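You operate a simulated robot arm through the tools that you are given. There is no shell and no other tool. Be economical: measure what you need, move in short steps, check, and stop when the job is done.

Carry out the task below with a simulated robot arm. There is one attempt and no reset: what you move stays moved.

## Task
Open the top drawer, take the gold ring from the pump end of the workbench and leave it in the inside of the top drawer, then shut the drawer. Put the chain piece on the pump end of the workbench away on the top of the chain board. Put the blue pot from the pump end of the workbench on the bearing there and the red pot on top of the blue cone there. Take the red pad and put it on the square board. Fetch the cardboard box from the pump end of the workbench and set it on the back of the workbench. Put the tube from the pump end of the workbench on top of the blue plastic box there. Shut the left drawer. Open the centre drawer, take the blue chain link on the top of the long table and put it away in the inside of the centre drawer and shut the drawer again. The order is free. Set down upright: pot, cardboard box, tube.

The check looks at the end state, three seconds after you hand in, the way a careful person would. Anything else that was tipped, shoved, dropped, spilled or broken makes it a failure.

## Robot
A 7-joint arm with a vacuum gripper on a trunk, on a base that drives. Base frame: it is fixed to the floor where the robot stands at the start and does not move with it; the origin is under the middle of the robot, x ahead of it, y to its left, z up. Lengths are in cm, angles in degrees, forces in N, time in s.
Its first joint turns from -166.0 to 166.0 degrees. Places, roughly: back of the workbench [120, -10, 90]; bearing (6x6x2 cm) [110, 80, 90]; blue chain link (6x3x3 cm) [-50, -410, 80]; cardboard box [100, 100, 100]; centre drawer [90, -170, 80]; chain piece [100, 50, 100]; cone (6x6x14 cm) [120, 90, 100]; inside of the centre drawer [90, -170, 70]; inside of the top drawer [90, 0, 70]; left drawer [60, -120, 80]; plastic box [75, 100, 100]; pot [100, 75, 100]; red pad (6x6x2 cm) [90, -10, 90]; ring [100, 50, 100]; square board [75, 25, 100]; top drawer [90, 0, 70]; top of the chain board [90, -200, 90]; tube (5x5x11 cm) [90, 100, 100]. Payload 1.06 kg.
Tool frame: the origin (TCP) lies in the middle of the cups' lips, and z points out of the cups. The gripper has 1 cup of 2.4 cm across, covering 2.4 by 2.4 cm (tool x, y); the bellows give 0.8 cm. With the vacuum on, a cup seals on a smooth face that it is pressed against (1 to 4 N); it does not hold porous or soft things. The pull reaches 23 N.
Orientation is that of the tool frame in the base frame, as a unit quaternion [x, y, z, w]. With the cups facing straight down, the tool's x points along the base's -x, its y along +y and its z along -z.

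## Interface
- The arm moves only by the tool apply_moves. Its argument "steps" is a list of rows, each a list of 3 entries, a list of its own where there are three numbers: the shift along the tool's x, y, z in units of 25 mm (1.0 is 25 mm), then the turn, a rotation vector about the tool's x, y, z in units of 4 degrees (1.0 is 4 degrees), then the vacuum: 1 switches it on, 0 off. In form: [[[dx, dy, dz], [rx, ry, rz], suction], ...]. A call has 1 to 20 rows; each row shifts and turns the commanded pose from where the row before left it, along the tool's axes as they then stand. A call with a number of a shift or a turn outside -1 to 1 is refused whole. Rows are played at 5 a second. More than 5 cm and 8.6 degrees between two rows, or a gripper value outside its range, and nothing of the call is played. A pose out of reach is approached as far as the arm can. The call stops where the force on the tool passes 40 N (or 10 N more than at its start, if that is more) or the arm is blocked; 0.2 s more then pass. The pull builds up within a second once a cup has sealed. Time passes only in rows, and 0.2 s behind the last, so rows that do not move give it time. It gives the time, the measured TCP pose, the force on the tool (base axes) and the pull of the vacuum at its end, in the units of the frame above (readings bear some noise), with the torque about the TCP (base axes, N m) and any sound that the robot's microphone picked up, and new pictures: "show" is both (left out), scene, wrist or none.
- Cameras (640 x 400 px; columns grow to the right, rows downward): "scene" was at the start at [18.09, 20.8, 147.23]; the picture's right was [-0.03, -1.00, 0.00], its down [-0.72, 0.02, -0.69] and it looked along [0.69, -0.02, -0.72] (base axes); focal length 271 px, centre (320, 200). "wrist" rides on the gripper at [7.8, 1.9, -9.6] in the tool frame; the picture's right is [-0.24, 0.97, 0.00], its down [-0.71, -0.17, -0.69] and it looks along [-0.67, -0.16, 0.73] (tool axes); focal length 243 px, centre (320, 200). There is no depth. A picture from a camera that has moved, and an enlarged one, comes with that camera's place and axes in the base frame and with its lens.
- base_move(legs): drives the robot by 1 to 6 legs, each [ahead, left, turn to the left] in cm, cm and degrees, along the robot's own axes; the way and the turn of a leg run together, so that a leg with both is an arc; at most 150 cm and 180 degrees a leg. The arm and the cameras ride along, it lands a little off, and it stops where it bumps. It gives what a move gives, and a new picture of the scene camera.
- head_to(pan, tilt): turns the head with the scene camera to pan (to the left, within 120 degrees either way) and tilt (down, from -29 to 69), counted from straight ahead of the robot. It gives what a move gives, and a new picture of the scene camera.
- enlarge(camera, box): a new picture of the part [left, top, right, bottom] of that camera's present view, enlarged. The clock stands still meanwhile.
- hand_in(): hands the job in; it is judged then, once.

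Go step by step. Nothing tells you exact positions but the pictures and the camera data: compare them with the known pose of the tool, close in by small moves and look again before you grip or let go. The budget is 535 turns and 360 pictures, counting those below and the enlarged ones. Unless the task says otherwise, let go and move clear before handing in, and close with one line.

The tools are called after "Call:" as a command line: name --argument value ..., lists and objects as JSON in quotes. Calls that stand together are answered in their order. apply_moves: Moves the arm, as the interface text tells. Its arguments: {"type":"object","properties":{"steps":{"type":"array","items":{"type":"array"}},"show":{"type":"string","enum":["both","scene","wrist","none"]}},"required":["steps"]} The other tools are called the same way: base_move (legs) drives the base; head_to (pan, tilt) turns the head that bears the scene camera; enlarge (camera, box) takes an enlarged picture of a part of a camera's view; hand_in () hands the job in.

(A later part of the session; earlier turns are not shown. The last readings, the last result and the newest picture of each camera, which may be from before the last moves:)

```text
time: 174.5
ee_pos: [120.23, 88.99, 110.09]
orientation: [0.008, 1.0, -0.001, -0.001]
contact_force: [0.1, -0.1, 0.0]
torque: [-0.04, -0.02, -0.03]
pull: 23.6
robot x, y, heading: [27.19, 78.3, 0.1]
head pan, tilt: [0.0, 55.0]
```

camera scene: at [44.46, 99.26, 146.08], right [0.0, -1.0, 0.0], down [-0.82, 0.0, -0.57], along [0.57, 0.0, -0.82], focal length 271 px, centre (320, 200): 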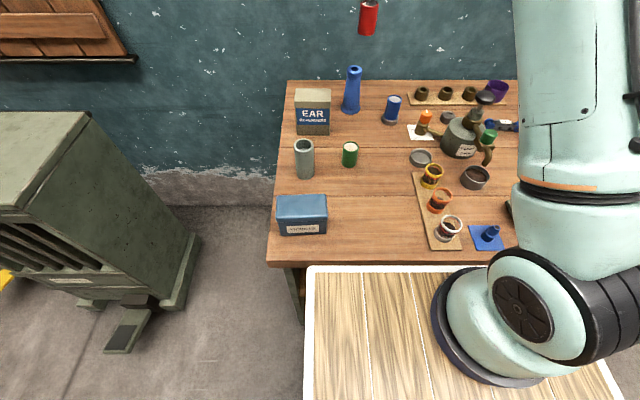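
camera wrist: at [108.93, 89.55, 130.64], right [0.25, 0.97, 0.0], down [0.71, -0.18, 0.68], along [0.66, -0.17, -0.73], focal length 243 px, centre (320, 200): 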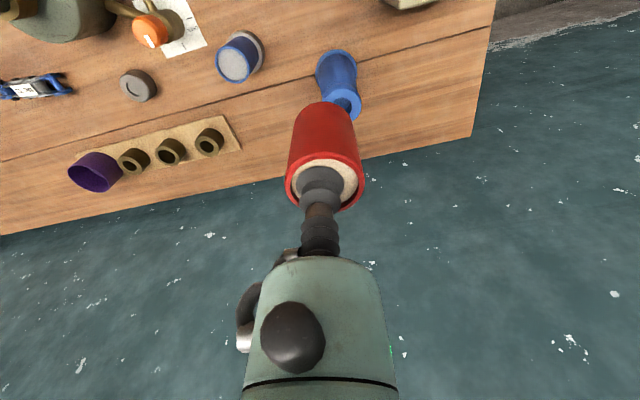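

Call:
apply_moves --steps '[[[0, 0, 0.06], [0, 0, 0], 1], [[0, 0, 0.05], [0, 0, 0], 1], [[0, 0, 0], [0, 0, 0], 1]]' --show "none"

Call:
enlarge --camera "scene" --box '[330, 40, 390, 90]'

Call:
enlarge --camera "wrist" --box '[270, 70, 370, 150]'

```text
time: 175.3
ee_pos: [120.24, 89.08, 109.7]
orientation: [0.008, 1.0, 0.0, -0.001]
contact_force: [-0.3, -0.6, -1.2]
torque: [-0.03, 0.01, 0.01]
pull: 22.5
robot x, y, heading: [27.57, 78.14, -0.1]
head pan, tilt: [0.0, 55.0]
```

```text
8.00 times, centred on (360, 65) of scene
camera zoom: at [44.47, 99.26, 146.08], right [0.0, -1.0, 0.0], down [-0.82, 0.0, -0.57], along [0.57, 0.0, -0.82], focal length 2167 px, centre (0, 1280)
```

zoom: 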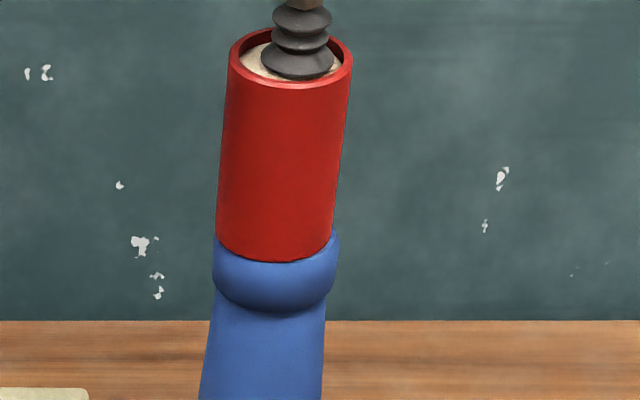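

```text
5.00 times, centred on (320, 110) of wrist
camera zoom: at [112.43, 91.1, 119.3], right [0.25, 0.97, 0.0], down [0.71, -0.18, 0.68], along [0.66, -0.17, -0.73], focal length 1213 px, centre (320, 650)
```

zoom: 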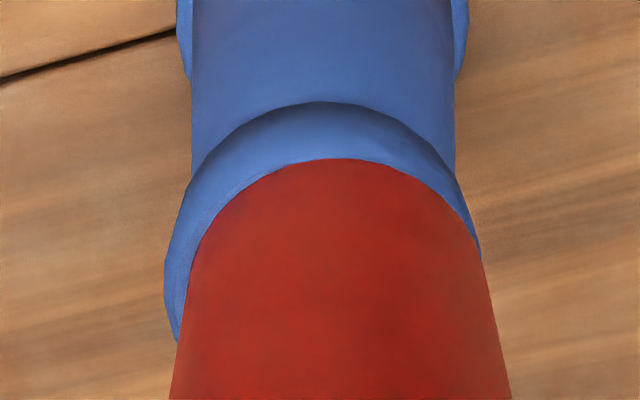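

Small correction (+0.25 x, −0.2 y), continue to contact.

Call:
apply_moves --steps '[[[-0.1, -0.08, 0], [0, 0, 0], 1], [[0, 0, 0.05], [0, 0, 0], 1], [[0, 0, 0.05], [0, 0, 0], 1], [[0, 0, 0], [0, 0, 0], 1]]' --show "none"

Call:
enlarge --camera "scene" --box '[330, 40, 390, 90]'

Call:
enlarge --camera "wrist" --box '[270, 70, 370, 150]'

```text
time: 176.3
ee_pos: [120.56, 88.77, 109.63]
orientation: [0.008, 1.0, 0.0, -0.001]
contact_force: [-1.2, 0.2, 6.1]
torque: [0.03, 0.04, 0.01]
pull: 22.6
robot x, y, heading: [26.98, 78.34, 0.2]
head pan, tilt: [0.0, 55.0]
```

```text
8.00 times, centred on (360, 65) of scene
camera zoom: at [44.44, 99.26, 146.09], right [0.0, -1.0, 0.0], down [-0.82, 0.0, -0.57], along [0.57, 0.0, -0.82], focal length 2167 px, centre (0, 1280)
```

zoom: 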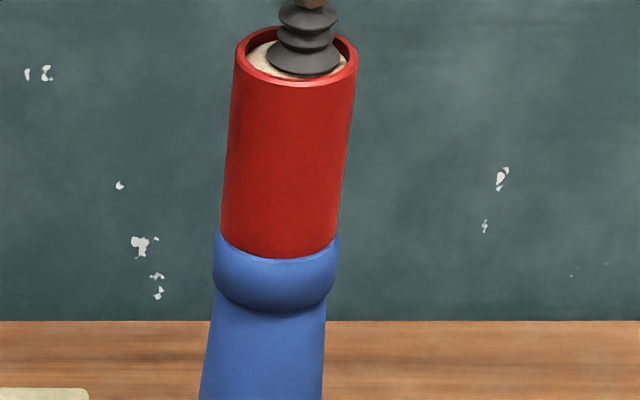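

```text
5.00 times, centred on (320, 110) of wrist
camera zoom: at [112.7, 90.86, 119.18], right [0.25, 0.97, 0.0], down [0.71, -0.18, 0.68], along [0.66, -0.17, -0.73], focal length 1213 px, centre (320, 650)
```

zoom: 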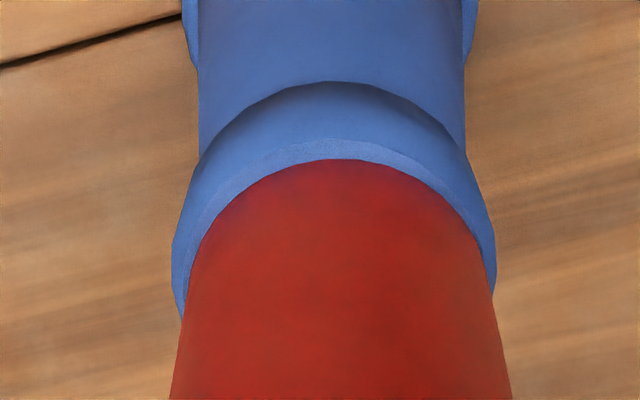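

Contact is good and centred. Release and rise.

Call:
apply_moves --steps '[[[0, 0, -0.04], [0, 0, 0], 1], [[0, 0, 0], [0, 0, 0], 0], [[0, 0, 0], [0, 0, 0], 0], [[0, 0, 0], [0, 0, 0], 0], [[0, 0, 0], [0, 0, 0], 0], [[0, 0, 0], [0, 0, 0], 0], [[0, 0, -0.15], [0, 0, 0], 0], [[0, 0, -0.3], [0, 0, 0], 0], [[0, 0, -0.8], [0, 0, 0], 0], [[0, 0, -1], [0, 0, 0], 0], [[0, 0, -1], [0, 0, 0], 0], [[0, 0, -1], [0, 0, 0], 0], [[0, 0, 0], [0, 0, 0], 0]]'

```text
time: 179.1
ee_pos: [120.35, 88.96, 120.52]
orientation: [0.008, 1.0, 0.0, -0.001]
contact_force: [0.8, -1.2, -0.1]
torque: [0.01, 0.01, 0.04]
pull: 0.0
robot x, y, heading: [27.08, 78.22, 0.1]
head pan, tilt: [0.0, 55.0]
camera scene: at [44.47, 99.26, 146.08], right [0.0, -1.0, 0.0], down [-0.82, 0.0, -0.57], along [0.57, 0.0, -0.82], focal length 271 px, centre (320, 200)
camera wrist: at [112.56, 91.04, 130.04], right [0.25, 0.97, 0.0], down [0.71, -0.18, 0.68], along [0.66, -0.17, -0.73], focal length 243 px, centre (320, 200)
```

scene: 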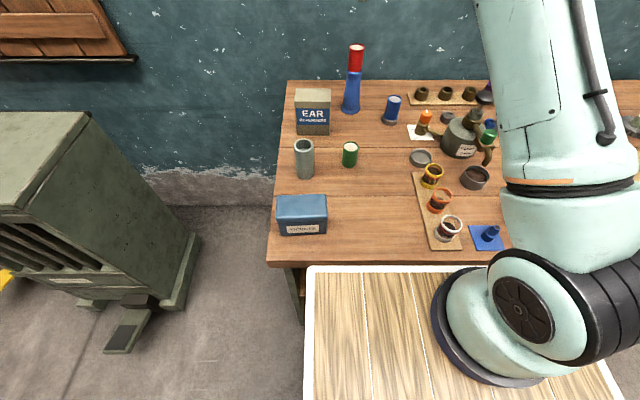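
wrist: 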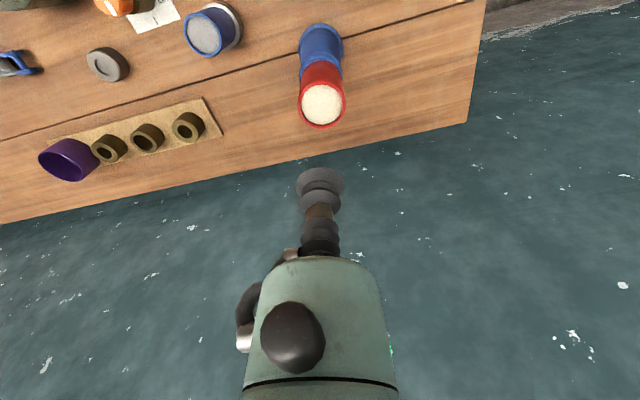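

The red pot stands on the cone. Next move above the tube to inspect its top.

Call:
apply_moves --steps '[[[0.9, 0, 0], [0, 0, 0], 0], [[0.9, 0, 0], [0, 0, 0], 0], [[0.9, 0.5, 0], [0, 0, 0], 0], [[0.9, 0.65, 0], [0, 0, 0], 0], [[0.9, 0.65, 0], [0, 0, 0], 0], [[0.9, 0.65, 0], [0, 0, 0], 0], [[0.9, 0.65, 0], [0, 0, 0], 0], [[0.9, 0.65, 0], [0, 0, 0], 0], [[0.9, 0.65, 0], [0, 0, 0], 0], [[0.9, 0.65, 0], [0, 0, 0], 0], [[0.9, 0.65, 0], [0, 0, 0], 0], [[0.9, 0, 0], [0, 0, 0], 0], [[0, 0, 0], [0, 0, 0], 0]]' --show "wrist"

Call:
enlarge --camera "wrist" --box '[250, 20, 410, 180]'

```text
time: 181.9
ee_pos: [93.76, 103.56, 120.33]
orientation: [0.008, 1.0, 0.0, -0.002]
contact_force: [-0.7, 0.1, -0.1]
torque: [0.0, 0.02, 0.06]
pull: 0.0
robot x, y, heading: [27.28, 78.1, -0.2]
head pan, tilt: [0.0, 55.0]
camera wrist: at [85.92, 105.62, 129.85], right [0.25, 0.97, 0.0], down [0.71, -0.18, 0.68], along [0.66, -0.17, -0.73], focal length 243 px, centre (320, 200)
```

wrist: 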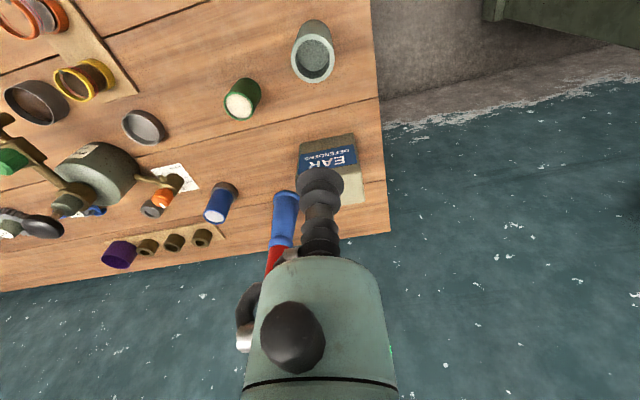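

```text
2.50 times, centred on (330, 100) of wrist
camera zoom: at [85.92, 105.62, 129.85], right [0.25, 0.97, 0.0], down [0.71, -0.18, 0.68], along [0.66, -0.17, -0.73], focal length 606 px, centre (295, 450)
```

zoom: 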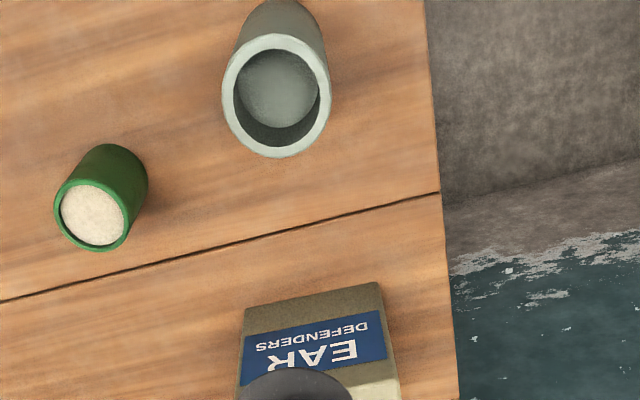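

The tube has a recessed inner floor wide enough for the cup. Approach above it at (92.2,103.1).

Call:
apply_moves --steps '[[[0.62, -0.18, 0.5], [0, 0, 0], 0], [[0, 0, 1], [0, 0, 0], 0], [[0, 0, 1], [0, 0, 0], 0], [[0, 0, 1], [0, 0, 0], 0], [[0, 0, 1], [0, 0, 0], 0], [[0, 0, 1], [0, 0, 0], 0], [[0, 0, 0.8], [0, 0, 0], 0], [[0, 0, 0], [0, 0, 0], 0]]' --show "none"

Call:
enlarge --camera "wrist" --box '[240, 80, 400, 220]'

```text
time: 183.7
ee_pos: [91.98, 103.16, 104.66]
orientation: [0.007, 1.0, 0.0, -0.001]
contact_force: [0.7, -0.1, 0.4]
torque: [0.02, 0.02, 0.02]
pull: 0.0
robot x, y, heading: [27.45, 78.26, -0.3]
head pan, tilt: [0.0, 55.0]
```

```text
2.86 times, centred on (320, 150) of wrist
camera zoom: at [84.25, 105.22, 114.2], right [0.25, 0.97, 0.0], down [0.71, -0.18, 0.68], along [0.66, -0.17, -0.73], focal length 693 px, centre (320, 343)
```

zoom: 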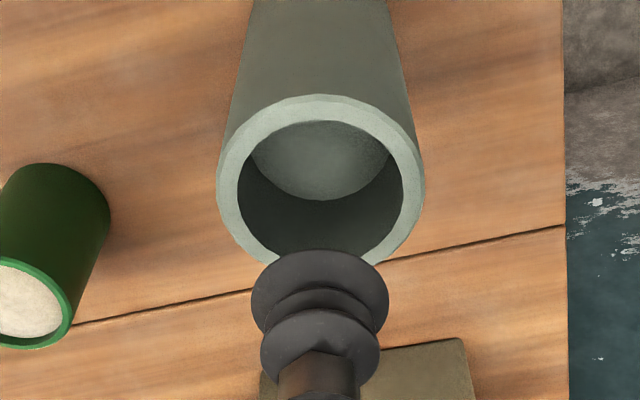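

Rim centre (92.2,103.2); inner floor ≈ z 97.3. Insert the cup and seal.

Call:
apply_moves --steps '[[[-0.08, 0, 0.8], [0, 0, 0], 0], [[0, 0, 0.8], [0, 0, 0], 0], [[0, 0, 0.6], [0, 0, 0], 0], [[0, 0, 0.3], [0, 0, 0], 1], [[0, 0, 0.2], [0, 0, 0], 1], [[0, 0, 0.1], [0, 0, 0], 1], [[0, 0, 0], [0, 0, 0], 1]]' --show "wrist"

```text
time: 184.6
ee_pos: [92.75, 103.2, 99.5]
orientation: [0.007, 1.0, 0.004, 0.003]
contact_force: [-1.8, -1.1, 22.8]
torque: [0.09, -0.13, 0.03]
pull: 22.8
robot x, y, heading: [27.24, 78.49, -0.0]
head pan, tilt: [0.0, 55.0]
stopped in row 4: the force on the tool passed its limit at 51 N (the readings are from after the stop); the commanded pose is now the measured one
camera wrist: at [84.75, 105.14, 109.06], right [0.25, 0.97, 0.01], down [0.7, -0.19, 0.69], along [0.67, -0.16, -0.72], focal length 243 px, centre (320, 200)
```

wrist: 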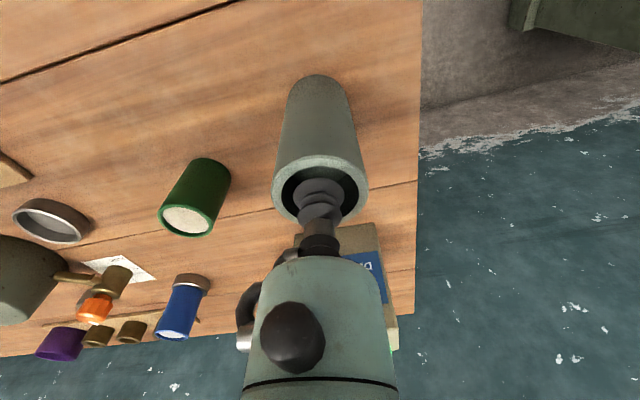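

Sealed a bit higher than expected. Ease up, lift the tube and move toward above the TICKETS box.

Call:
apply_moves --steps '[[[0, 0, -0.2], [0, 0, 0], 1], [[0, 0, -0.5], [0, 0, 0], 1], [[0, 0, -1], [0, 0, 0], 1], [[0, 0, -1], [0, 0, 0], 1], [[0, 0, -1], [0, 0, 0], 1], [[0, 0, -1], [0, 0, 0], 1], [[0, 0, -1], [0, 0, 0], 1], [[0, 0, -1], [0, 0, 0], 1], [[0, 0, -1], [0, 0, 0], 1], [[0, 0, 0], [0, 0, 0], 1]]'

```text
time: 186.8
ee_pos: [92.51, 102.97, 118.76]
orientation: [0.007, 1.0, 0.002, 0.002]
contact_force: [-0.3, 0.3, -0.4]
torque: [-0.03, 0.0, 0.02]
pull: 23.2
robot x, y, heading: [27.09, 78.54, -0.2]
head pan, tilt: [0.0, 55.0]
camera scene: at [44.47, 99.27, 146.08], right [0.0, -1.0, 0.0], down [-0.82, 0.0, -0.57], along [0.57, 0.0, -0.82], focal length 271 px, centre (320, 200)
camera wrist: at [84.6, 104.97, 128.2], right [0.25, 0.97, 0.01], down [0.7, -0.19, 0.69], along [0.67, -0.17, -0.73], focal length 243 px, centre (320, 200)
```

scene: 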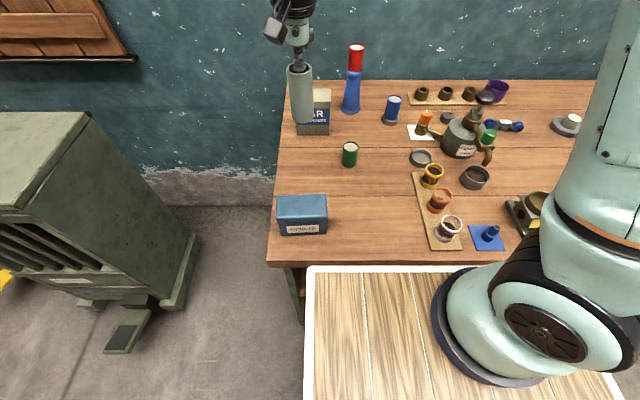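
wrist: 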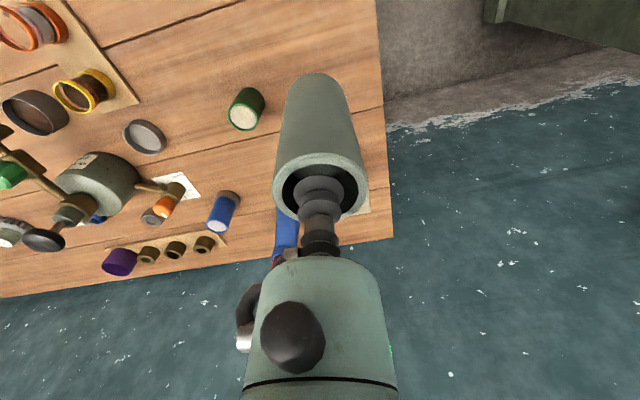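

Zoom on the TICKETS box to locate its lid.

Call:
enlarge --camera "scene" --box '[260, 180, 350, 245]'

```text
6.15 times, centred on (305, 212) of scene
camera zoom: at [44.47, 99.27, 146.08], right [0.0, -1.0, 0.0], down [-0.82, 0.0, -0.57], along [0.57, 0.0, -0.82], focal length 1667 px, centre (412, 123)
```

zoom: 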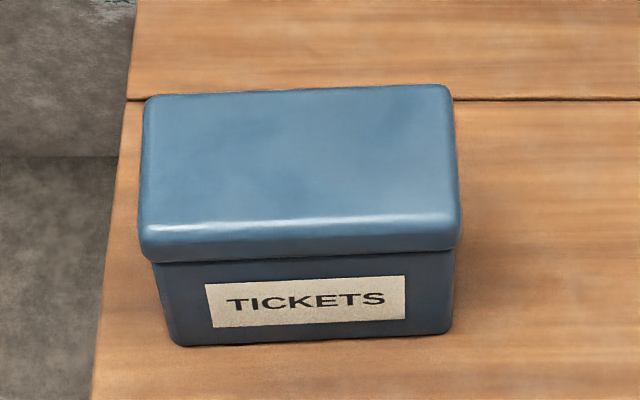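

Lid centre at about (76.3,103.2), z≈98.4. Carry the tube there.

Call:
apply_moves --steps '[[[0.81, 0.01, 0], [0, 0, 0], 1], [[0.81, 0.01, 0], [0, 0, 0], 1], [[0.81, 0.01, 0], [0, 0, 0], 1], [[0.81, 0.01, 0], [0, 0, 0], 1], [[0.81, 0.01, 0], [0, 0, 0], 1], [[0.81, 0.01, 0], [0, 0, 0], 1], [[0.81, 0.01, 0], [0, 0, 0], 1], [[0.81, 0.01, 0], [0, 0, 0], 1], [[0, 0, 0.8], [0, 0, 0], 1], [[0, 0, 0.8], [0, 0, 0], 1], [[0, 0, 0.8], [0, 0, 0], 1], [[0, 0, 0], [0, 0, 0], 1]]'

Call:
enlarge --camera "scene" --box '[260, 150, 350, 245]'

```text
time: 189.4
ee_pos: [76.41, 103.52, 112.5]
orientation: [0.007, 1.0, 0.003, 0.003]
contact_force: [0.1, 0.1, -0.3]
torque: [0.0, 0.05, 0.0]
pull: 23.0
robot x, y, heading: [27.06, 77.99, 0.1]
head pan, tilt: [0.0, 55.0]
camera scene: at [44.46, 99.26, 146.08], right [0.0, -1.0, 0.0], down [-0.82, 0.0, -0.57], along [0.57, 0.0, -0.82], focal length 271 px, centre (320, 200)
camera wrist: at [68.53, 105.59, 122.0], right [0.25, 0.97, 0.01], down [0.7, -0.19, 0.69], along [0.67, -0.17, -0.73], focal length 243 px, centre (320, 200)
```

scene: 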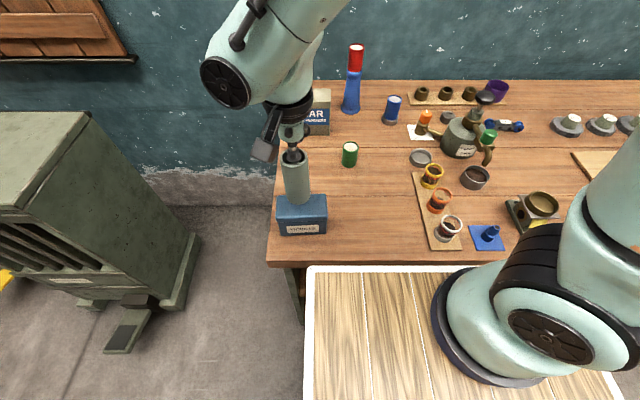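
wrist: 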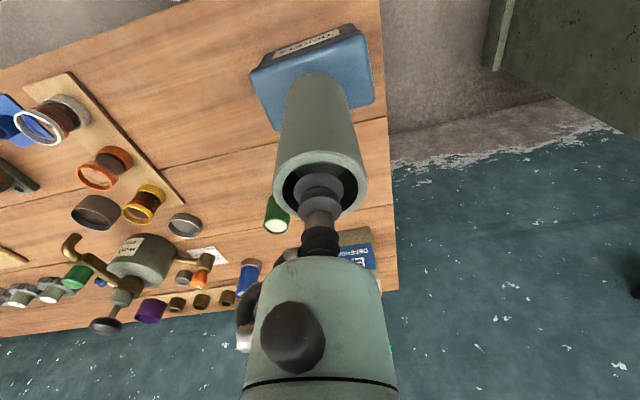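

```text
4.21 times, centred on (305, 198) of scene
camera zoom: at [44.46, 99.26, 146.08], right [0.0, -1.0, 0.0], down [-0.82, 0.0, -0.57], along [0.57, 0.0, -0.82], focal length 1141 px, centre (383, 210)
```

zoom: 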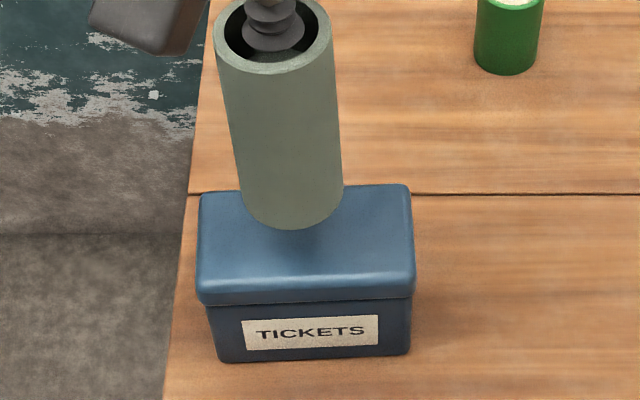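

Lower closer to the lid and compare.

Call:
apply_moves --steps '[[[0, -0.12, 0.4], [0, 0, 0], 1], [[0, 0, 0.3], [0, 0, 0], 1], [[0, 0, 0.2], [0, 0, 0], 1], [[0, 0, 0], [0, 0, 0], 1]]' --show "wrist"

Call:
enlarge --camera "scene" --box '[260, 180, 350, 245]'

Call:
enlarge --camera "wrist" --box '[230, 10, 410, 150]'

```text
time: 190.4
ee_pos: [76.45, 103.28, 110.21]
orientation: [0.008, 1.0, 0.003, 0.002]
contact_force: [-0.2, -0.2, 0.4]
torque: [-0.02, -0.01, 0.0]
pull: 22.9
robot x, y, heading: [27.2, 77.97, -0.3]
head pan, tilt: [0.0, 55.0]
camera wrist: at [68.57, 105.2, 119.71], right [0.25, 0.97, 0.01], down [0.7, -0.18, 0.69], along [0.67, -0.17, -0.73], focal length 243 px, centre (320, 200)
```

wrist: 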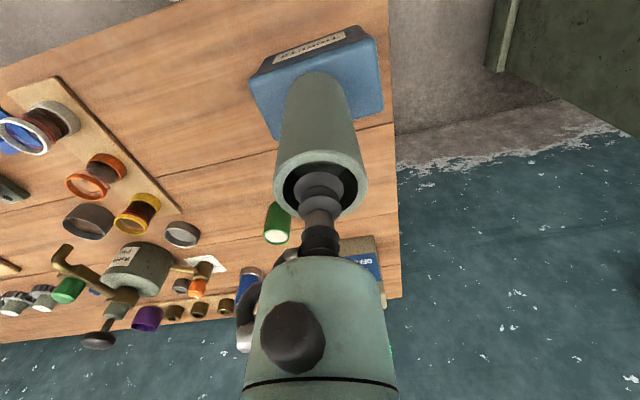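

```text
6.15 times, centred on (305, 212) of scene
camera zoom: at [44.46, 99.26, 146.08], right [0.0, -1.0, 0.0], down [-0.82, 0.0, -0.57], along [0.57, 0.0, -0.82], focal length 1667 px, centre (412, 123)
```

zoom: 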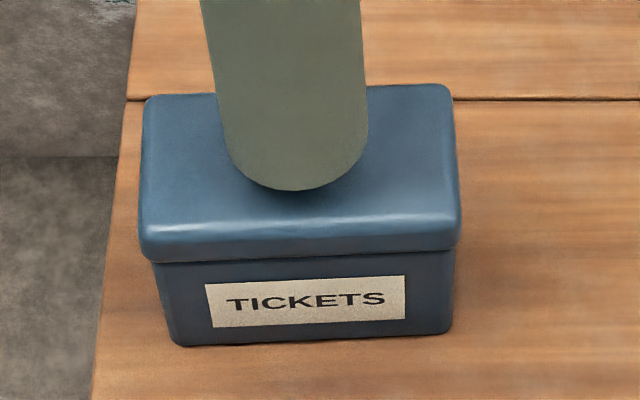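

```text
2.86 times, centred on (320, 80) of wrist
camera zoom: at [68.57, 105.2, 119.71], right [0.25, 0.97, 0.01], down [0.7, -0.18, 0.69], along [0.67, -0.17, -0.73], focal length 693 px, centre (320, 543)
```

zoom: 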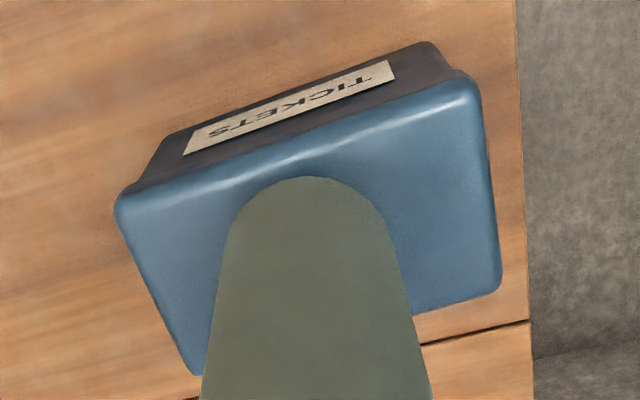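

Call:
apply_moves --steps '[[[-0.2, 0, 0.15], [0, 0, 0], 1], [[0, 0, 0.12], [0, 0, 0], 1], [[0, 0, 0], [0, 0, 0], 1]]' --show "none"

Call:
enlarge --camera "scene" --box '[260, 180, 350, 245]'

Call:
enlarge --camera "wrist" --box '[230, 10, 410, 150]'

```text
time: 191.2
ee_pos: [76.86, 103.13, 109.66]
orientation: [0.007, 1.0, 0.002, 0.002]
contact_force: [0.1, -0.5, -1.0]
torque: [0.0, 0.0, 0.02]
pull: 22.6
robot x, y, heading: [27.16, 78.43, 0.0]
head pan, tilt: [0.0, 55.0]
```

```text
6.15 times, centred on (305, 212) of scene
camera zoom: at [44.47, 99.26, 146.08], right [0.0, -1.0, 0.0], down [-0.82, 0.0, -0.57], along [0.57, 0.0, -0.82], focal length 1667 px, centre (412, 123)
```

zoom: 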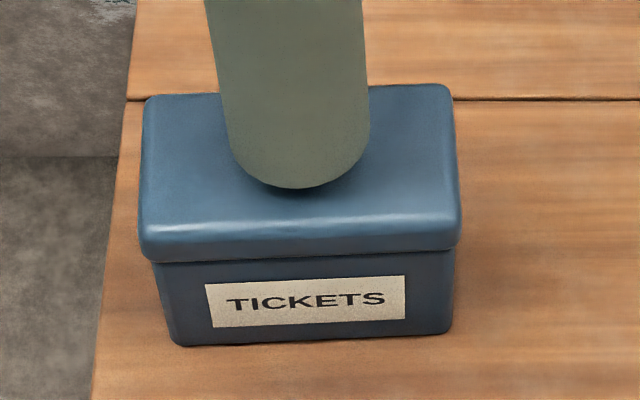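

```text
2.86 times, centred on (320, 80) of wrist
camera zoom: at [69.01, 105.15, 119.19], right [0.25, 0.97, 0.01], down [0.7, -0.19, 0.69], along [0.67, -0.17, -0.73], focal length 693 px, centre (320, 543)
```

zoom: 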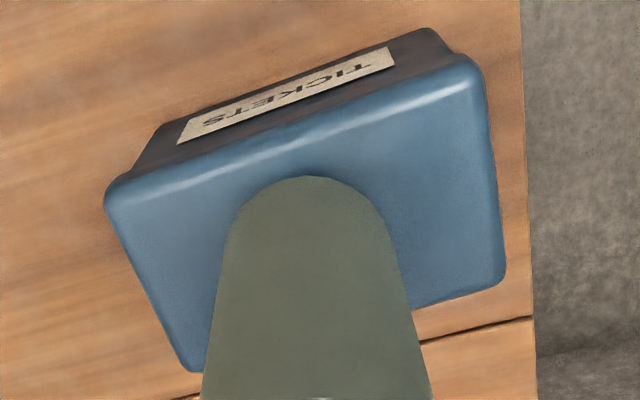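

The tube is about 0.5 cm too far; shift back and lower to contact.

Call:
apply_moves --steps '[[[0.19, 0.03, 0], [0, 0, 0], 1], [[0, 0, 0.12], [0, 0, 0], 1], [[0, 0, 0.08], [0, 0, 0], 1], [[0, 0, 0], [0, 0, 0], 1]]' --show "none"

Call:
enlarge --camera "scene" --box '[260, 180, 350, 245]'

Call:
enlarge --camera "wrist" --box '[230, 10, 410, 150]'

```text
time: 192.2
ee_pos: [76.38, 103.21, 109.25]
orientation: [0.008, 1.0, 0.003, 0.002]
contact_force: [0.7, 0.2, -0.4]
torque: [-0.02, 0.03, 0.02]
pull: 23.0
robot x, y, heading: [27.04, 78.38, -0.3]
head pan, tilt: [0.0, 55.0]
```

```text
6.15 times, centred on (305, 212) of scene
camera zoom: at [44.47, 99.26, 146.08], right [0.0, -1.0, 0.0], down [-0.82, 0.0, -0.57], along [0.57, 0.0, -0.82], focal length 1667 px, centre (412, 123)
```

zoom: 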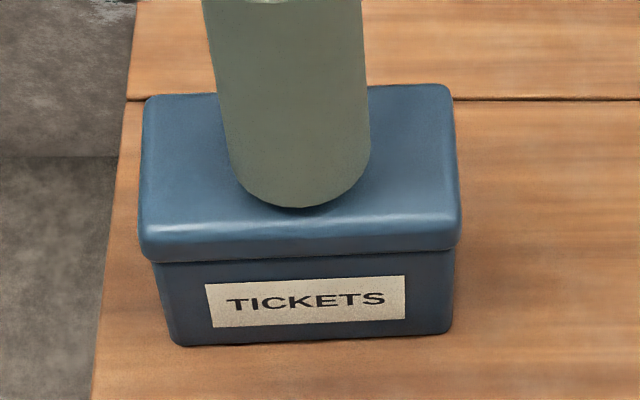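

```text
2.86 times, centred on (320, 80) of wrist
camera zoom: at [68.56, 105.14, 118.78], right [0.25, 0.97, 0.01], down [0.7, -0.19, 0.69], along [0.67, -0.17, -0.73], focal length 693 px, centre (320, 543)
```

zoom: 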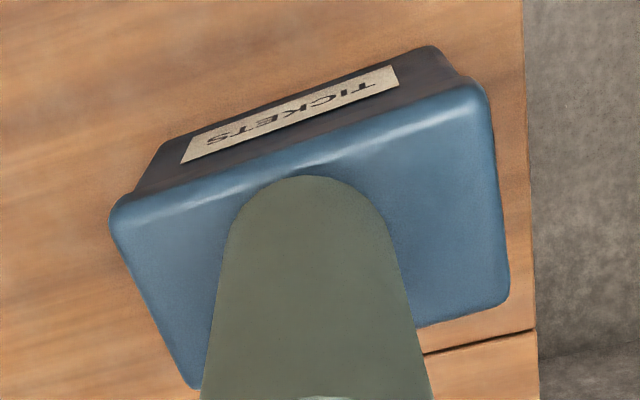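

Well centred. Lower to contact.

Call:
apply_moves --steps '[[[0, 0, 0.08], [0, 0, 0], 1], [[0, 0, 0.06], [0, 0, 0], 1], [[0, 0, 0], [0, 0, 0], 1]]' --show "none"

```text
time: 193.0
ee_pos: [76.39, 103.11, 108.95]
orientation: [0.007, 1.0, 0.003, 0.003]
contact_force: [-0.1, -1.0, -0.3]
torque: [0.0, 0.01, 0.05]
pull: 23.2
robot x, y, heading: [26.72, 78.6, 0.1]
head pan, tilt: [0.0, 55.0]
```

Call:
apply_moves --steps '[[[0, 0, 0.08], [0, 0, 0], 1], [[0, 0, 0.06], [0, 0, 0], 1], [[0, 0, 0], [0, 0, 0], 1]]' --show "none"

```text
time: 193.8
ee_pos: [76.39, 103.18, 108.56]
orientation: [0.007, 1.0, 0.003, 0.003]
contact_force: [-0.9, -2.1, 14.1]
torque: [-0.01, -0.01, -0.05]
pull: 23.3
robot x, y, heading: [27.26, 78.52, 0.1]
head pan, tilt: [0.0, 55.0]
```

Contact made. Ease off a little, release and lift the cup straight out.

Call:
apply_moves --steps '[[[0, 0, -0.08], [0, 0, 0], 1], [[0, 0, 0], [0, 0, 0], 0], [[0, 0, 0], [0, 0, 0], 0], [[0, 0, 0], [0, 0, 0], 0], [[0, 0, 0], [0, 0, 0], 0], [[0, 0, 0], [0, 0, 0], 0], [[0, 0, -0.2], [0, 0, 0], 0], [[0, 0, -0.4], [0, 0, 0], 0], [[0, 0, -0.8], [0, 0, 0], 0], [[0, 0, -1], [0, 0, 0], 0], [[0, 0, -1], [0, 0, 0], 0], [[0, 0, -1], [0, 0, 0], 0], [[0, 0, 0], [0, 0, 0], 0]]'

```text
time: 196.6
ee_pos: [76.46, 103.16, 119.65]
orientation: [0.008, 1.0, 0.003, 0.002]
contact_force: [-0.6, 0.3, 0.0]
torque: [-0.01, -0.01, -0.02]
pull: 0.0
robot x, y, heading: [27.26, 78.35, -0.5]
head pan, tilt: [0.0, 55.0]
camera scene: at [44.47, 99.27, 146.08], right [0.0, -1.0, 0.0], down [-0.82, 0.0, -0.57], along [0.57, 0.0, -0.82], focal length 271 px, centre (320, 200)
camera wrist: at [68.54, 105.15, 129.11], right [0.25, 0.97, 0.01], down [0.7, -0.19, 0.69], along [0.67, -0.17, -0.73], focal length 243 px, centre (320, 200)
```

scene: 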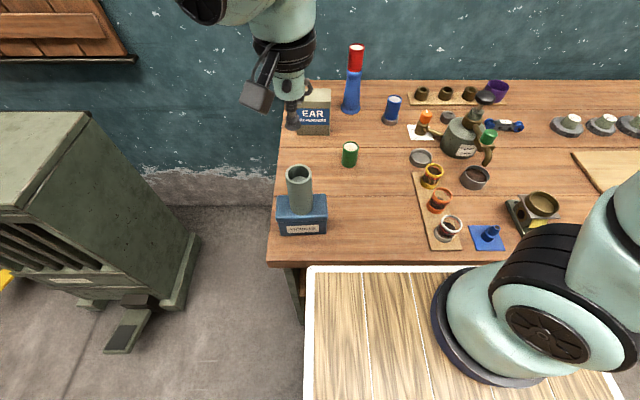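
wrist: 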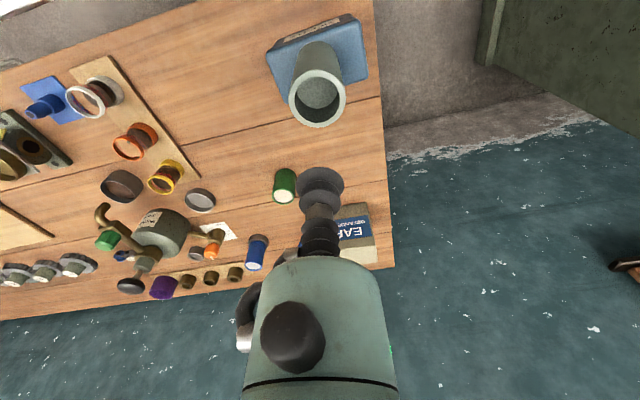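

The tube stands on the plastic box. Next, the cardboard box: move above and look.

Call:
apply_moves --steps '[[[-0.9, -0.05, -0.1], [0, 0, 0], 0], [[-0.9, -0.05, 0], [0, 0, 0], 0], [[-0.9, -0.05, 0], [0, 0, 0], 0], [[-0.9, -0.05, 0], [0, 0, 0], 0], [[-0.9, -0.05, 0], [0, 0, 0], 0], [[-0.9, -0.05, 0], [0, 0, 0], 0], [[-0.9, -0.05, 0], [0, 0, 0], 0], [[-0.9, -0.05, 0], [0, 0, 0], 0], [[-0.9, -0.05, 0], [0, 0, 0], 0], [[-0.9, -0.05, 0], [0, 0, 0], 0], [[-0.9, -0.05, 0], [0, 0, 0], 0], [[-0.9, -0.05, 0], [0, 0, 0], 0], [[0, 0, 0], [0, 0, 0], 0]]' --show "wrist"

Call:
enlarge --camera "scene" --box '[280, 40, 380, 140]'

```text
time: 199.4
ee_pos: [103.25, 101.22, 119.95]
orientation: [0.007, 1.0, 0.002, 0.002]
contact_force: [-0.9, -0.4, 0.2]
torque: [0.0, 0.02, -0.01]
pull: 0.2
robot x, y, heading: [27.32, 77.87, -0.2]
head pan, tilt: [0.0, 55.0]
camera wrist: at [95.5, 103.2, 129.43], right [0.25, 0.97, 0.01], down [0.7, -0.18, 0.69], along [0.67, -0.17, -0.73], focal length 243 px, centre (320, 200)
```

wrist: 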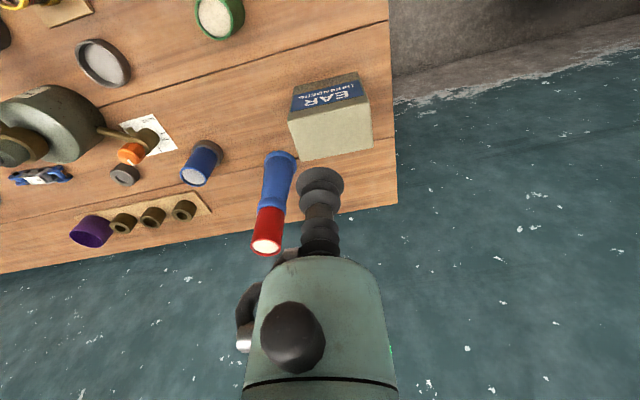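

```text
4.00 times, centred on (330, 90) of scene
camera zoom: at [44.46, 99.27, 146.08], right [0.0, -1.0, 0.0], down [-0.82, 0.0, -0.57], along [0.57, 0.0, -0.82], focal length 1084 px, centre (280, 640)
```

zoom: 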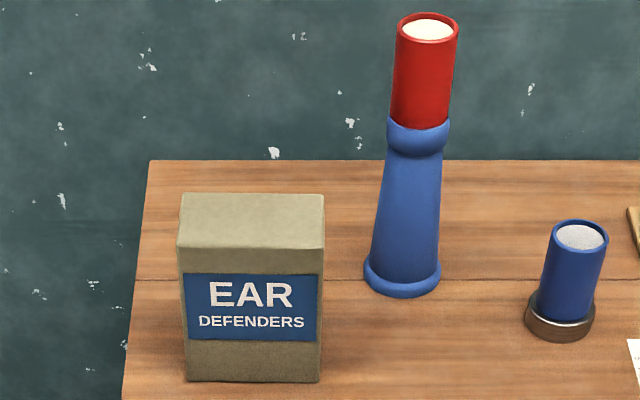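

Box top centre ≈ (110.4,101.1,101). Approach and press with the vacuum on.

Call:
apply_moves --steps '[[[-0.95, 0, 0], [0, 0, 0], 0], [[-0.95, 0, 0], [0, 0, 0], 0], [[-0.95, 0, 0], [0, 0, 0], 0], [[0, 0, 1], [0, 0, 0], 0], [[0, 0, 1], [0, 0, 0], 0], [[0, 0, 1], [0, 0, 0], 0], [[0, 0, 1], [0, 0, 0], 0], [[0, 0, 1], [0, 0, 0], 0], [[0, 0, 1], [0, 0, 0], 0], [[0, 0, 0], [0, 0, 0], 0]]' --show "wrist"

```text
time: 201.6
ee_pos: [110.61, 101.19, 105.1]
orientation: [0.006, 1.0, 0.003, 0.003]
contact_force: [-0.4, -1.2, -0.2]
torque: [0.0, -0.02, 0.0]
pull: 0.2
robot x, y, heading: [27.16, 78.06, -0.2]
head pan, tilt: [0.0, 55.0]
camera wrist: at [102.74, 103.29, 114.59], right [0.25, 0.97, 0.01], down [0.7, -0.19, 0.69], along [0.67, -0.17, -0.73], focal length 243 px, centre (320, 200)
```

wrist: 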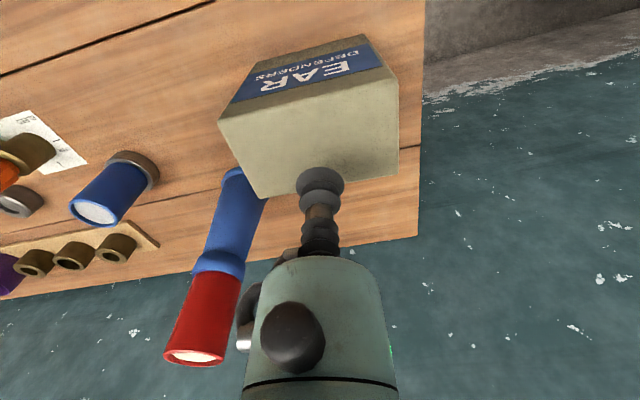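

Call:
apply_moves --steps '[[[0.32, 0.08, 0.5], [0, 0, 0], 1], [[0, 0, 0.5], [0, 0, 0], 1], [[0, 0, 0.3], [0, 0, 0], 1], [[0, 0, 0.2], [0, 0, 0], 1], [[0, 0, 0.1], [0, 0, 0], 1], [[0, 0, 0], [0, 0, 0], 1]]' --show "none"

```text
time: 203.0
ee_pos: [109.64, 101.59, 101.17]
orientation: [0.007, 1.0, 0.003, 0.002]
contact_force: [-4.2, 3.6, 19.0]
torque: [-0.05, -0.04, 0.07]
pull: 23.2
robot x, y, heading: [27.14, 78.52, -0.2]
head pan, tilt: [0.0, 55.0]
```

Box sealed. Lift it high, retract, then drive to the middle of the bench.

Call:
apply_moves --steps '[[[0, 0, -0.3], [0, 0, 0], 1], [[0, 0, -0.7], [0, 0, 0], 1], [[0, 0, -1], [0, 0, 0], 1], [[0, 0, -1], [0, 0, 0], 1], [[0, 0, -1], [0, 0, 0], 1], [[0, 0, -1], [0, 0, 0], 1], [[0, 0, -1], [0, 0, 0], 1], [[0, 0, -1], [0, 0, 0], 1], [[0, 0, -1], [0, 0, 0], 1], [[0, 0, -1], [0, 0, 0], 1], [[0, 0, -1], [0, 0, 0], 1], [[0, 0, 0], [0, 0, 0], 1]]' --show "scene"

Call:
apply_moves --steps '[[[0.8, -0.3, 0], [0, 0, 0], 1], [[0.8, -0.7, 0], [0, 0, 0], 1], [[0.8, -0.8, 0], [0, 0, 0], 1], [[0.8, -0.8, 0], [0, 0, 0], 1], [[0.8, -0.8, 0], [0, 0, 0], 1], [[0.8, -0.8, 0], [0, 0, 0], 1], [[0.8, -0.8, 0], [0, 0, 0], 1], [[0.8, -0.8, 0], [0, 0, 0], 1], [[0.8, -0.8, 0], [0, 0, 0], 1], [[0.8, -0.8, 0], [0, 0, 0], 1], [[0.8, -0.8, 0], [0, 0, 0], 1], [[0.8, -0.8, 0], [0, 0, 0], 1], [[0, 0, 0], [0, 0, 0], 1]]' --show "scene"

```text
time: 205.6
ee_pos: [109.75, 101.48, 126.16]
orientation: [0.007, 1.0, 0.002, 0.002]
contact_force: [0.5, 0.4, -2.5]
torque: [-0.01, -0.01, 0.01]
pull: 22.8
robot x, y, heading: [26.91, 78.42, 0.0]
head pan, tilt: [0.0, 55.0]
camera scene: at [44.48, 99.27, 146.08], right [0.0, -1.0, 0.0], down [-0.82, 0.0, -0.57], along [0.57, 0.0, -0.82], focal length 271 px, centre (320, 200)
```

scene: 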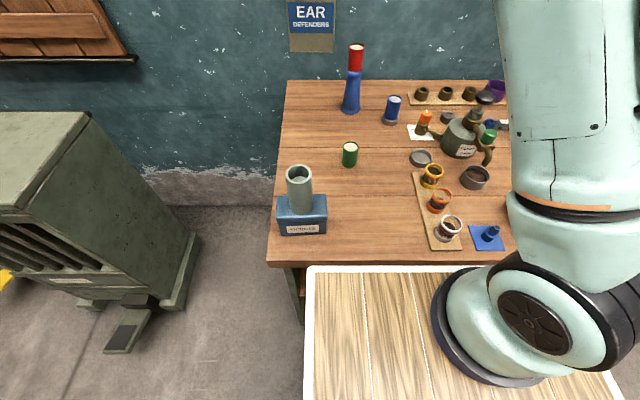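

```text
time: 208.4
ee_pos: [85.4, 79.23, 125.82]
orientation: [0.007, 1.0, 0.002, 0.002]
contact_force: [-0.7, 0.0, -1.9]
torque: [-0.02, 0.01, -0.02]
pull: 22.8
robot x, y, heading: [27.43, 78.2, -0.3]
head pan, tilt: [0.0, 55.0]
camera scene: at [44.48, 99.27, 146.08], right [0.0, -1.0, 0.0], down [-0.82, 0.0, -0.57], along [0.57, 0.0, -0.82], focal length 271 px, centre (320, 200)
```

scene: 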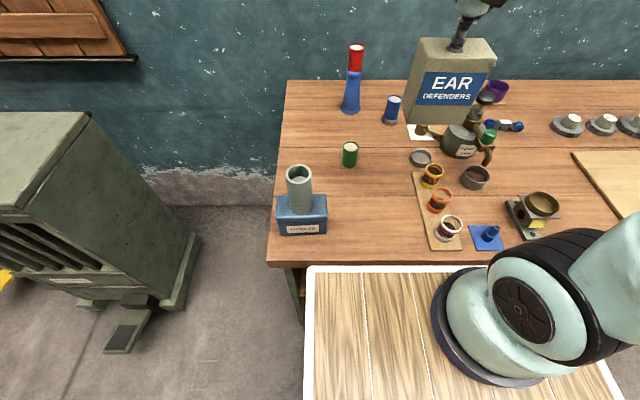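

Now drive back, right, and forward to stand before the bench middle.

Call:
base_move --legs '[[-17, 0, 0], [0, -78, 0], [14, 0, 0]]'

Call:
head_to --pan -5 --tilt 45

```text
time: 214.4
ee_pos: [82.08, 5.2, 125.94]
orientation: [-0.001, 1.0, 0.003, 0.002]
contact_force: [-0.8, -0.6, -2.3]
torque: [0.01, 0.03, -0.06]
pull: 23.1
robot x, y, heading: [24.06, 3.31, 0.8]
head pan, tilt: [0.0, 55.0]
camera scene: at [41.02, 24.46, 146.08], right [0.01, -1.0, 0.0], down [-0.82, -0.01, -0.57], along [0.57, 0.01, -0.82], focal length 271 px, centre (320, 200)
```

scene: 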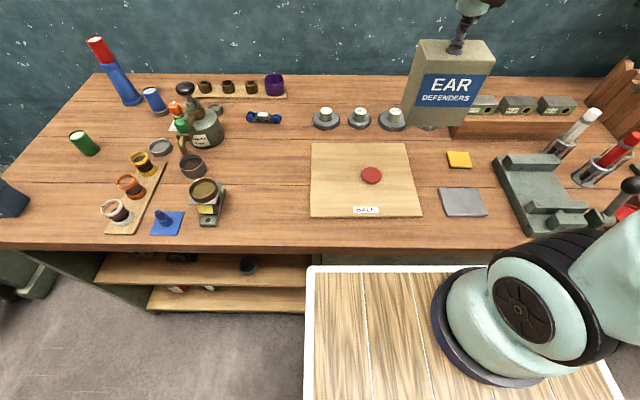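

```text
time: 215.2
ee_pos: [82.25, 5.23, 125.76]
orientation: [-0.001, 1.0, 0.002, 0.002]
contact_force: [0.0, -0.7, -2.5]
torque: [0.0, 0.03, -0.01]
pull: 23.2
robot x, y, heading: [24.08, 3.05, 0.8]
head pan, tilt: [-5.0, 45.0]
camera scene: at [41.91, 23.77, 147.42], right [-0.07, -1.0, 0.0], down [-0.71, 0.05, -0.71], along [0.7, -0.05, -0.71], focal length 271 px, centre (320, 200)
```

scene: 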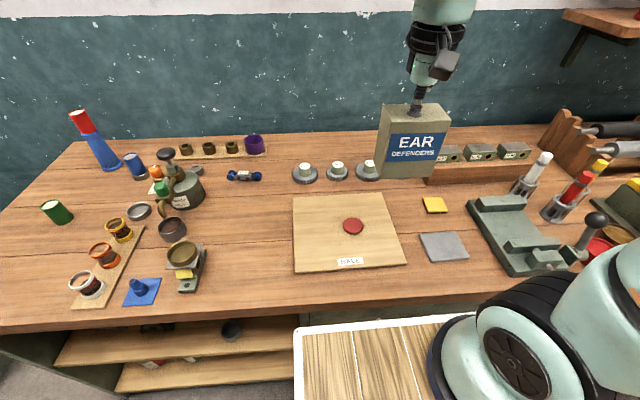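

The strip behind the gears is free (bench back ≈134, gears end ≈114). Drive 6 cm closer and move the box above (122,−7).

Call:
base_move --legs '[[6, 0, -1]]'

Call:
apply_moves --steps '[[[-0.9, -0.32, 0], [0, 0, 0], 1], [[-0.9, -0.32, 0], [0, 0, 0], 1], [[-0.9, -0.32, 0], [0, 0, 0], 1], [[-0.9, -0.32, 0], [0, 0, 0], 1], [[-0.9, -0.32, 0], [0, 0, 0], 1], [[-0.9, -0.32, 0], [0, 0, 0], 1], [[-0.9, -0.32, 0], [0, 0, 0], 1], [[-0.9, -0.32, 0], [0, 0, 0], 1], [[-0.9, -0.32, 0], [0, 0, 0], 1], [[-0.9, -0.32, 0], [0, 0, 0], 1], [[-0.9, -0.32, 0], [0, 0, 0], 1], [[-0.9, -0.32, 0], [0, 0, 0], 1], [[0, 0, 0], [0, 0, 0], 1]]'

```text
time: 216.1
ee_pos: [88.29, 4.26, 125.81]
orientation: [0.007, 1.0, 0.002, 0.002]
contact_force: [-0.1, 0.4, -2.7]
torque: [0.01, 0.03, 0.0]
pull: 22.8
robot x, y, heading: [29.93, 3.3, -0.1]
head pan, tilt: [-5.0, 45.0]
camera scene: at [48.24, 23.5, 147.43], right [-0.09, -1.0, 0.0], down [-0.7, 0.06, -0.71], along [0.7, -0.06, -0.71], focal length 271 px, centre (320, 200)
```

scene: 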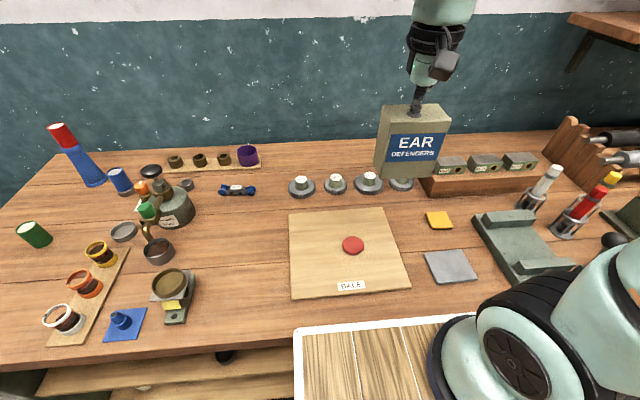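

```text
time: 218.9
ee_pos: [114.95, -5.8, 125.95]
orientation: [0.007, 1.0, 0.002, 0.002]
contact_force: [-0.7, -0.3, -1.4]
torque: [0.01, 0.02, -0.02]
pull: 22.8
robot x, y, heading: [29.96, 3.32, -0.4]
head pan, tilt: [-5.0, 45.0]
camera scene: at [48.23, 23.5, 147.43], right [-0.09, -1.0, 0.0], down [-0.7, 0.06, -0.71], along [0.7, -0.06, -0.71], focal length 271 px, centre (320, 200)
camera wrist: at [107.07, -3.69, 135.35], right [0.25, 0.97, 0.01], down [0.7, -0.19, 0.69], along [0.67, -0.17, -0.73], focal length 243 px, centre (320, 200)
```

scene: 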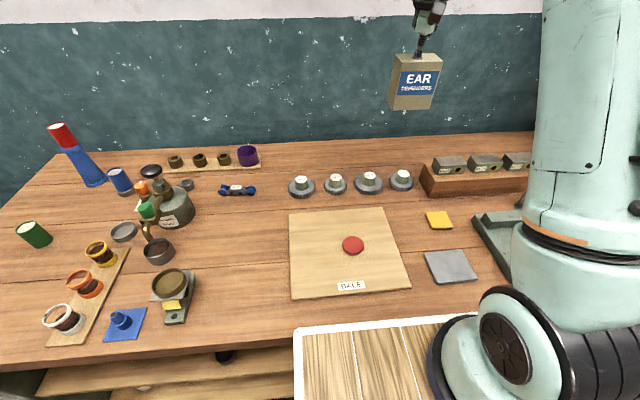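
wrist: 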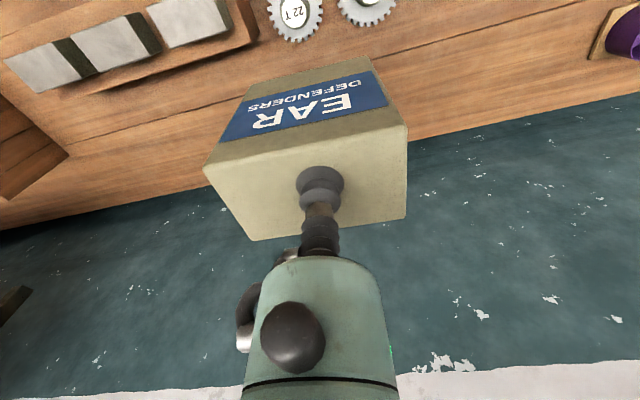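

Move to (122.5,−8) and lower to just above the bench.

Call:
apply_moves --steps '[[[-1, -0.27, 0], [0, 0, 0], 1], [[-1, -0.27, 0], [0, 0, 0], 1], [[-1, -0.27, 0], [0, 0, 0], 1], [[0, 0, 1], [0, 0, 0], 1], [[0, 0, 1], [0, 0, 0], 1], [[0, 0, 1], [0, 0, 0], 1], [[0, 0, 1], [0, 0, 0], 1], [[0, 0, 1], [0, 0, 0], 1], [[0, 0, 1], [0, 0, 0], 1], [[0, 0, 1], [0, 0, 0], 1], [[0, 0, 1], [0, 0, 0], 1], [[0, 0, 0], [0, 0, 0], 1]]'

```text
time: 221.5
ee_pos: [122.52, -7.58, 105.91]
orientation: [0.006, 1.0, 0.003, 0.001]
contact_force: [0.5, 0.9, -2.3]
torque: [-0.02, 0.04, 0.0]
pull: 23.0
robot x, y, heading: [30.09, 3.12, -0.4]
head pan, tilt: [-5.0, 45.0]
camera scene: at [48.23, 23.5, 147.43], right [-0.09, -1.0, 0.0], down [-0.7, 0.06, -0.71], along [0.7, -0.06, -0.71], focal length 271 px, centre (320, 200)
camera wrist: at [114.65, -5.69, 115.55], right [0.25, 0.97, 0.01], down [0.7, -0.19, 0.69], along [0.67, -0.17, -0.73], focal length 243 px, centre (320, 200)
```

scene: 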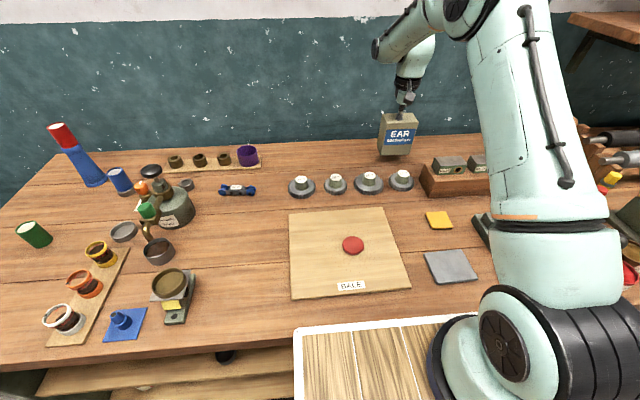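
wrist: 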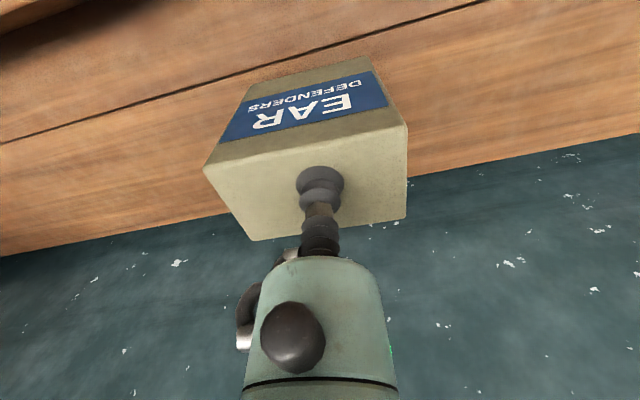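

Clear of gears and wall. Lower to contact in small steps.

Call:
apply_moves --steps '[[[0, 0, 0.7], [0, 0, 0], 1], [[0, 0, 0.4], [0, 0, 0], 1], [[0, 0, 0.2], [0, 0, 0], 1], [[0, 0, 0.1], [0, 0, 0], 1], [[0, 0, 0], [0, 0, 0], 1]]' --show "none"

```text
time: 222.7
ee_pos: [122.57, -7.66, 102.37]
orientation: [0.006, 1.0, 0.002, 0.002]
contact_force: [0.5, 0.1, -1.8]
torque: [0.01, 0.01, 0.0]
pull: 22.7
robot x, y, heading: [29.94, 3.01, -0.1]
head pan, tilt: [-5.0, 45.0]
```

Call:
apply_moves --steps '[[[0, 0, 0.1], [0, 0, 0], 1], [[0, 0, 0.1], [0, 0, 0], 1], [[0, 0, 0.06], [0, 0, 0], 1], [[0, 0, 0], [0, 0, 0], 1]]' --show "none"

```text
time: 223.7
ee_pos: [122.54, -7.73, 101.82]
orientation: [0.007, 1.0, 0.002, 0.003]
contact_force: [-0.8, 2.5, 15.9]
torque: [-0.02, 0.02, 0.05]
pull: 22.6
robot x, y, heading: [29.9, 3.27, -0.2]
head pan, tilt: [-5.0, 45.0]
```

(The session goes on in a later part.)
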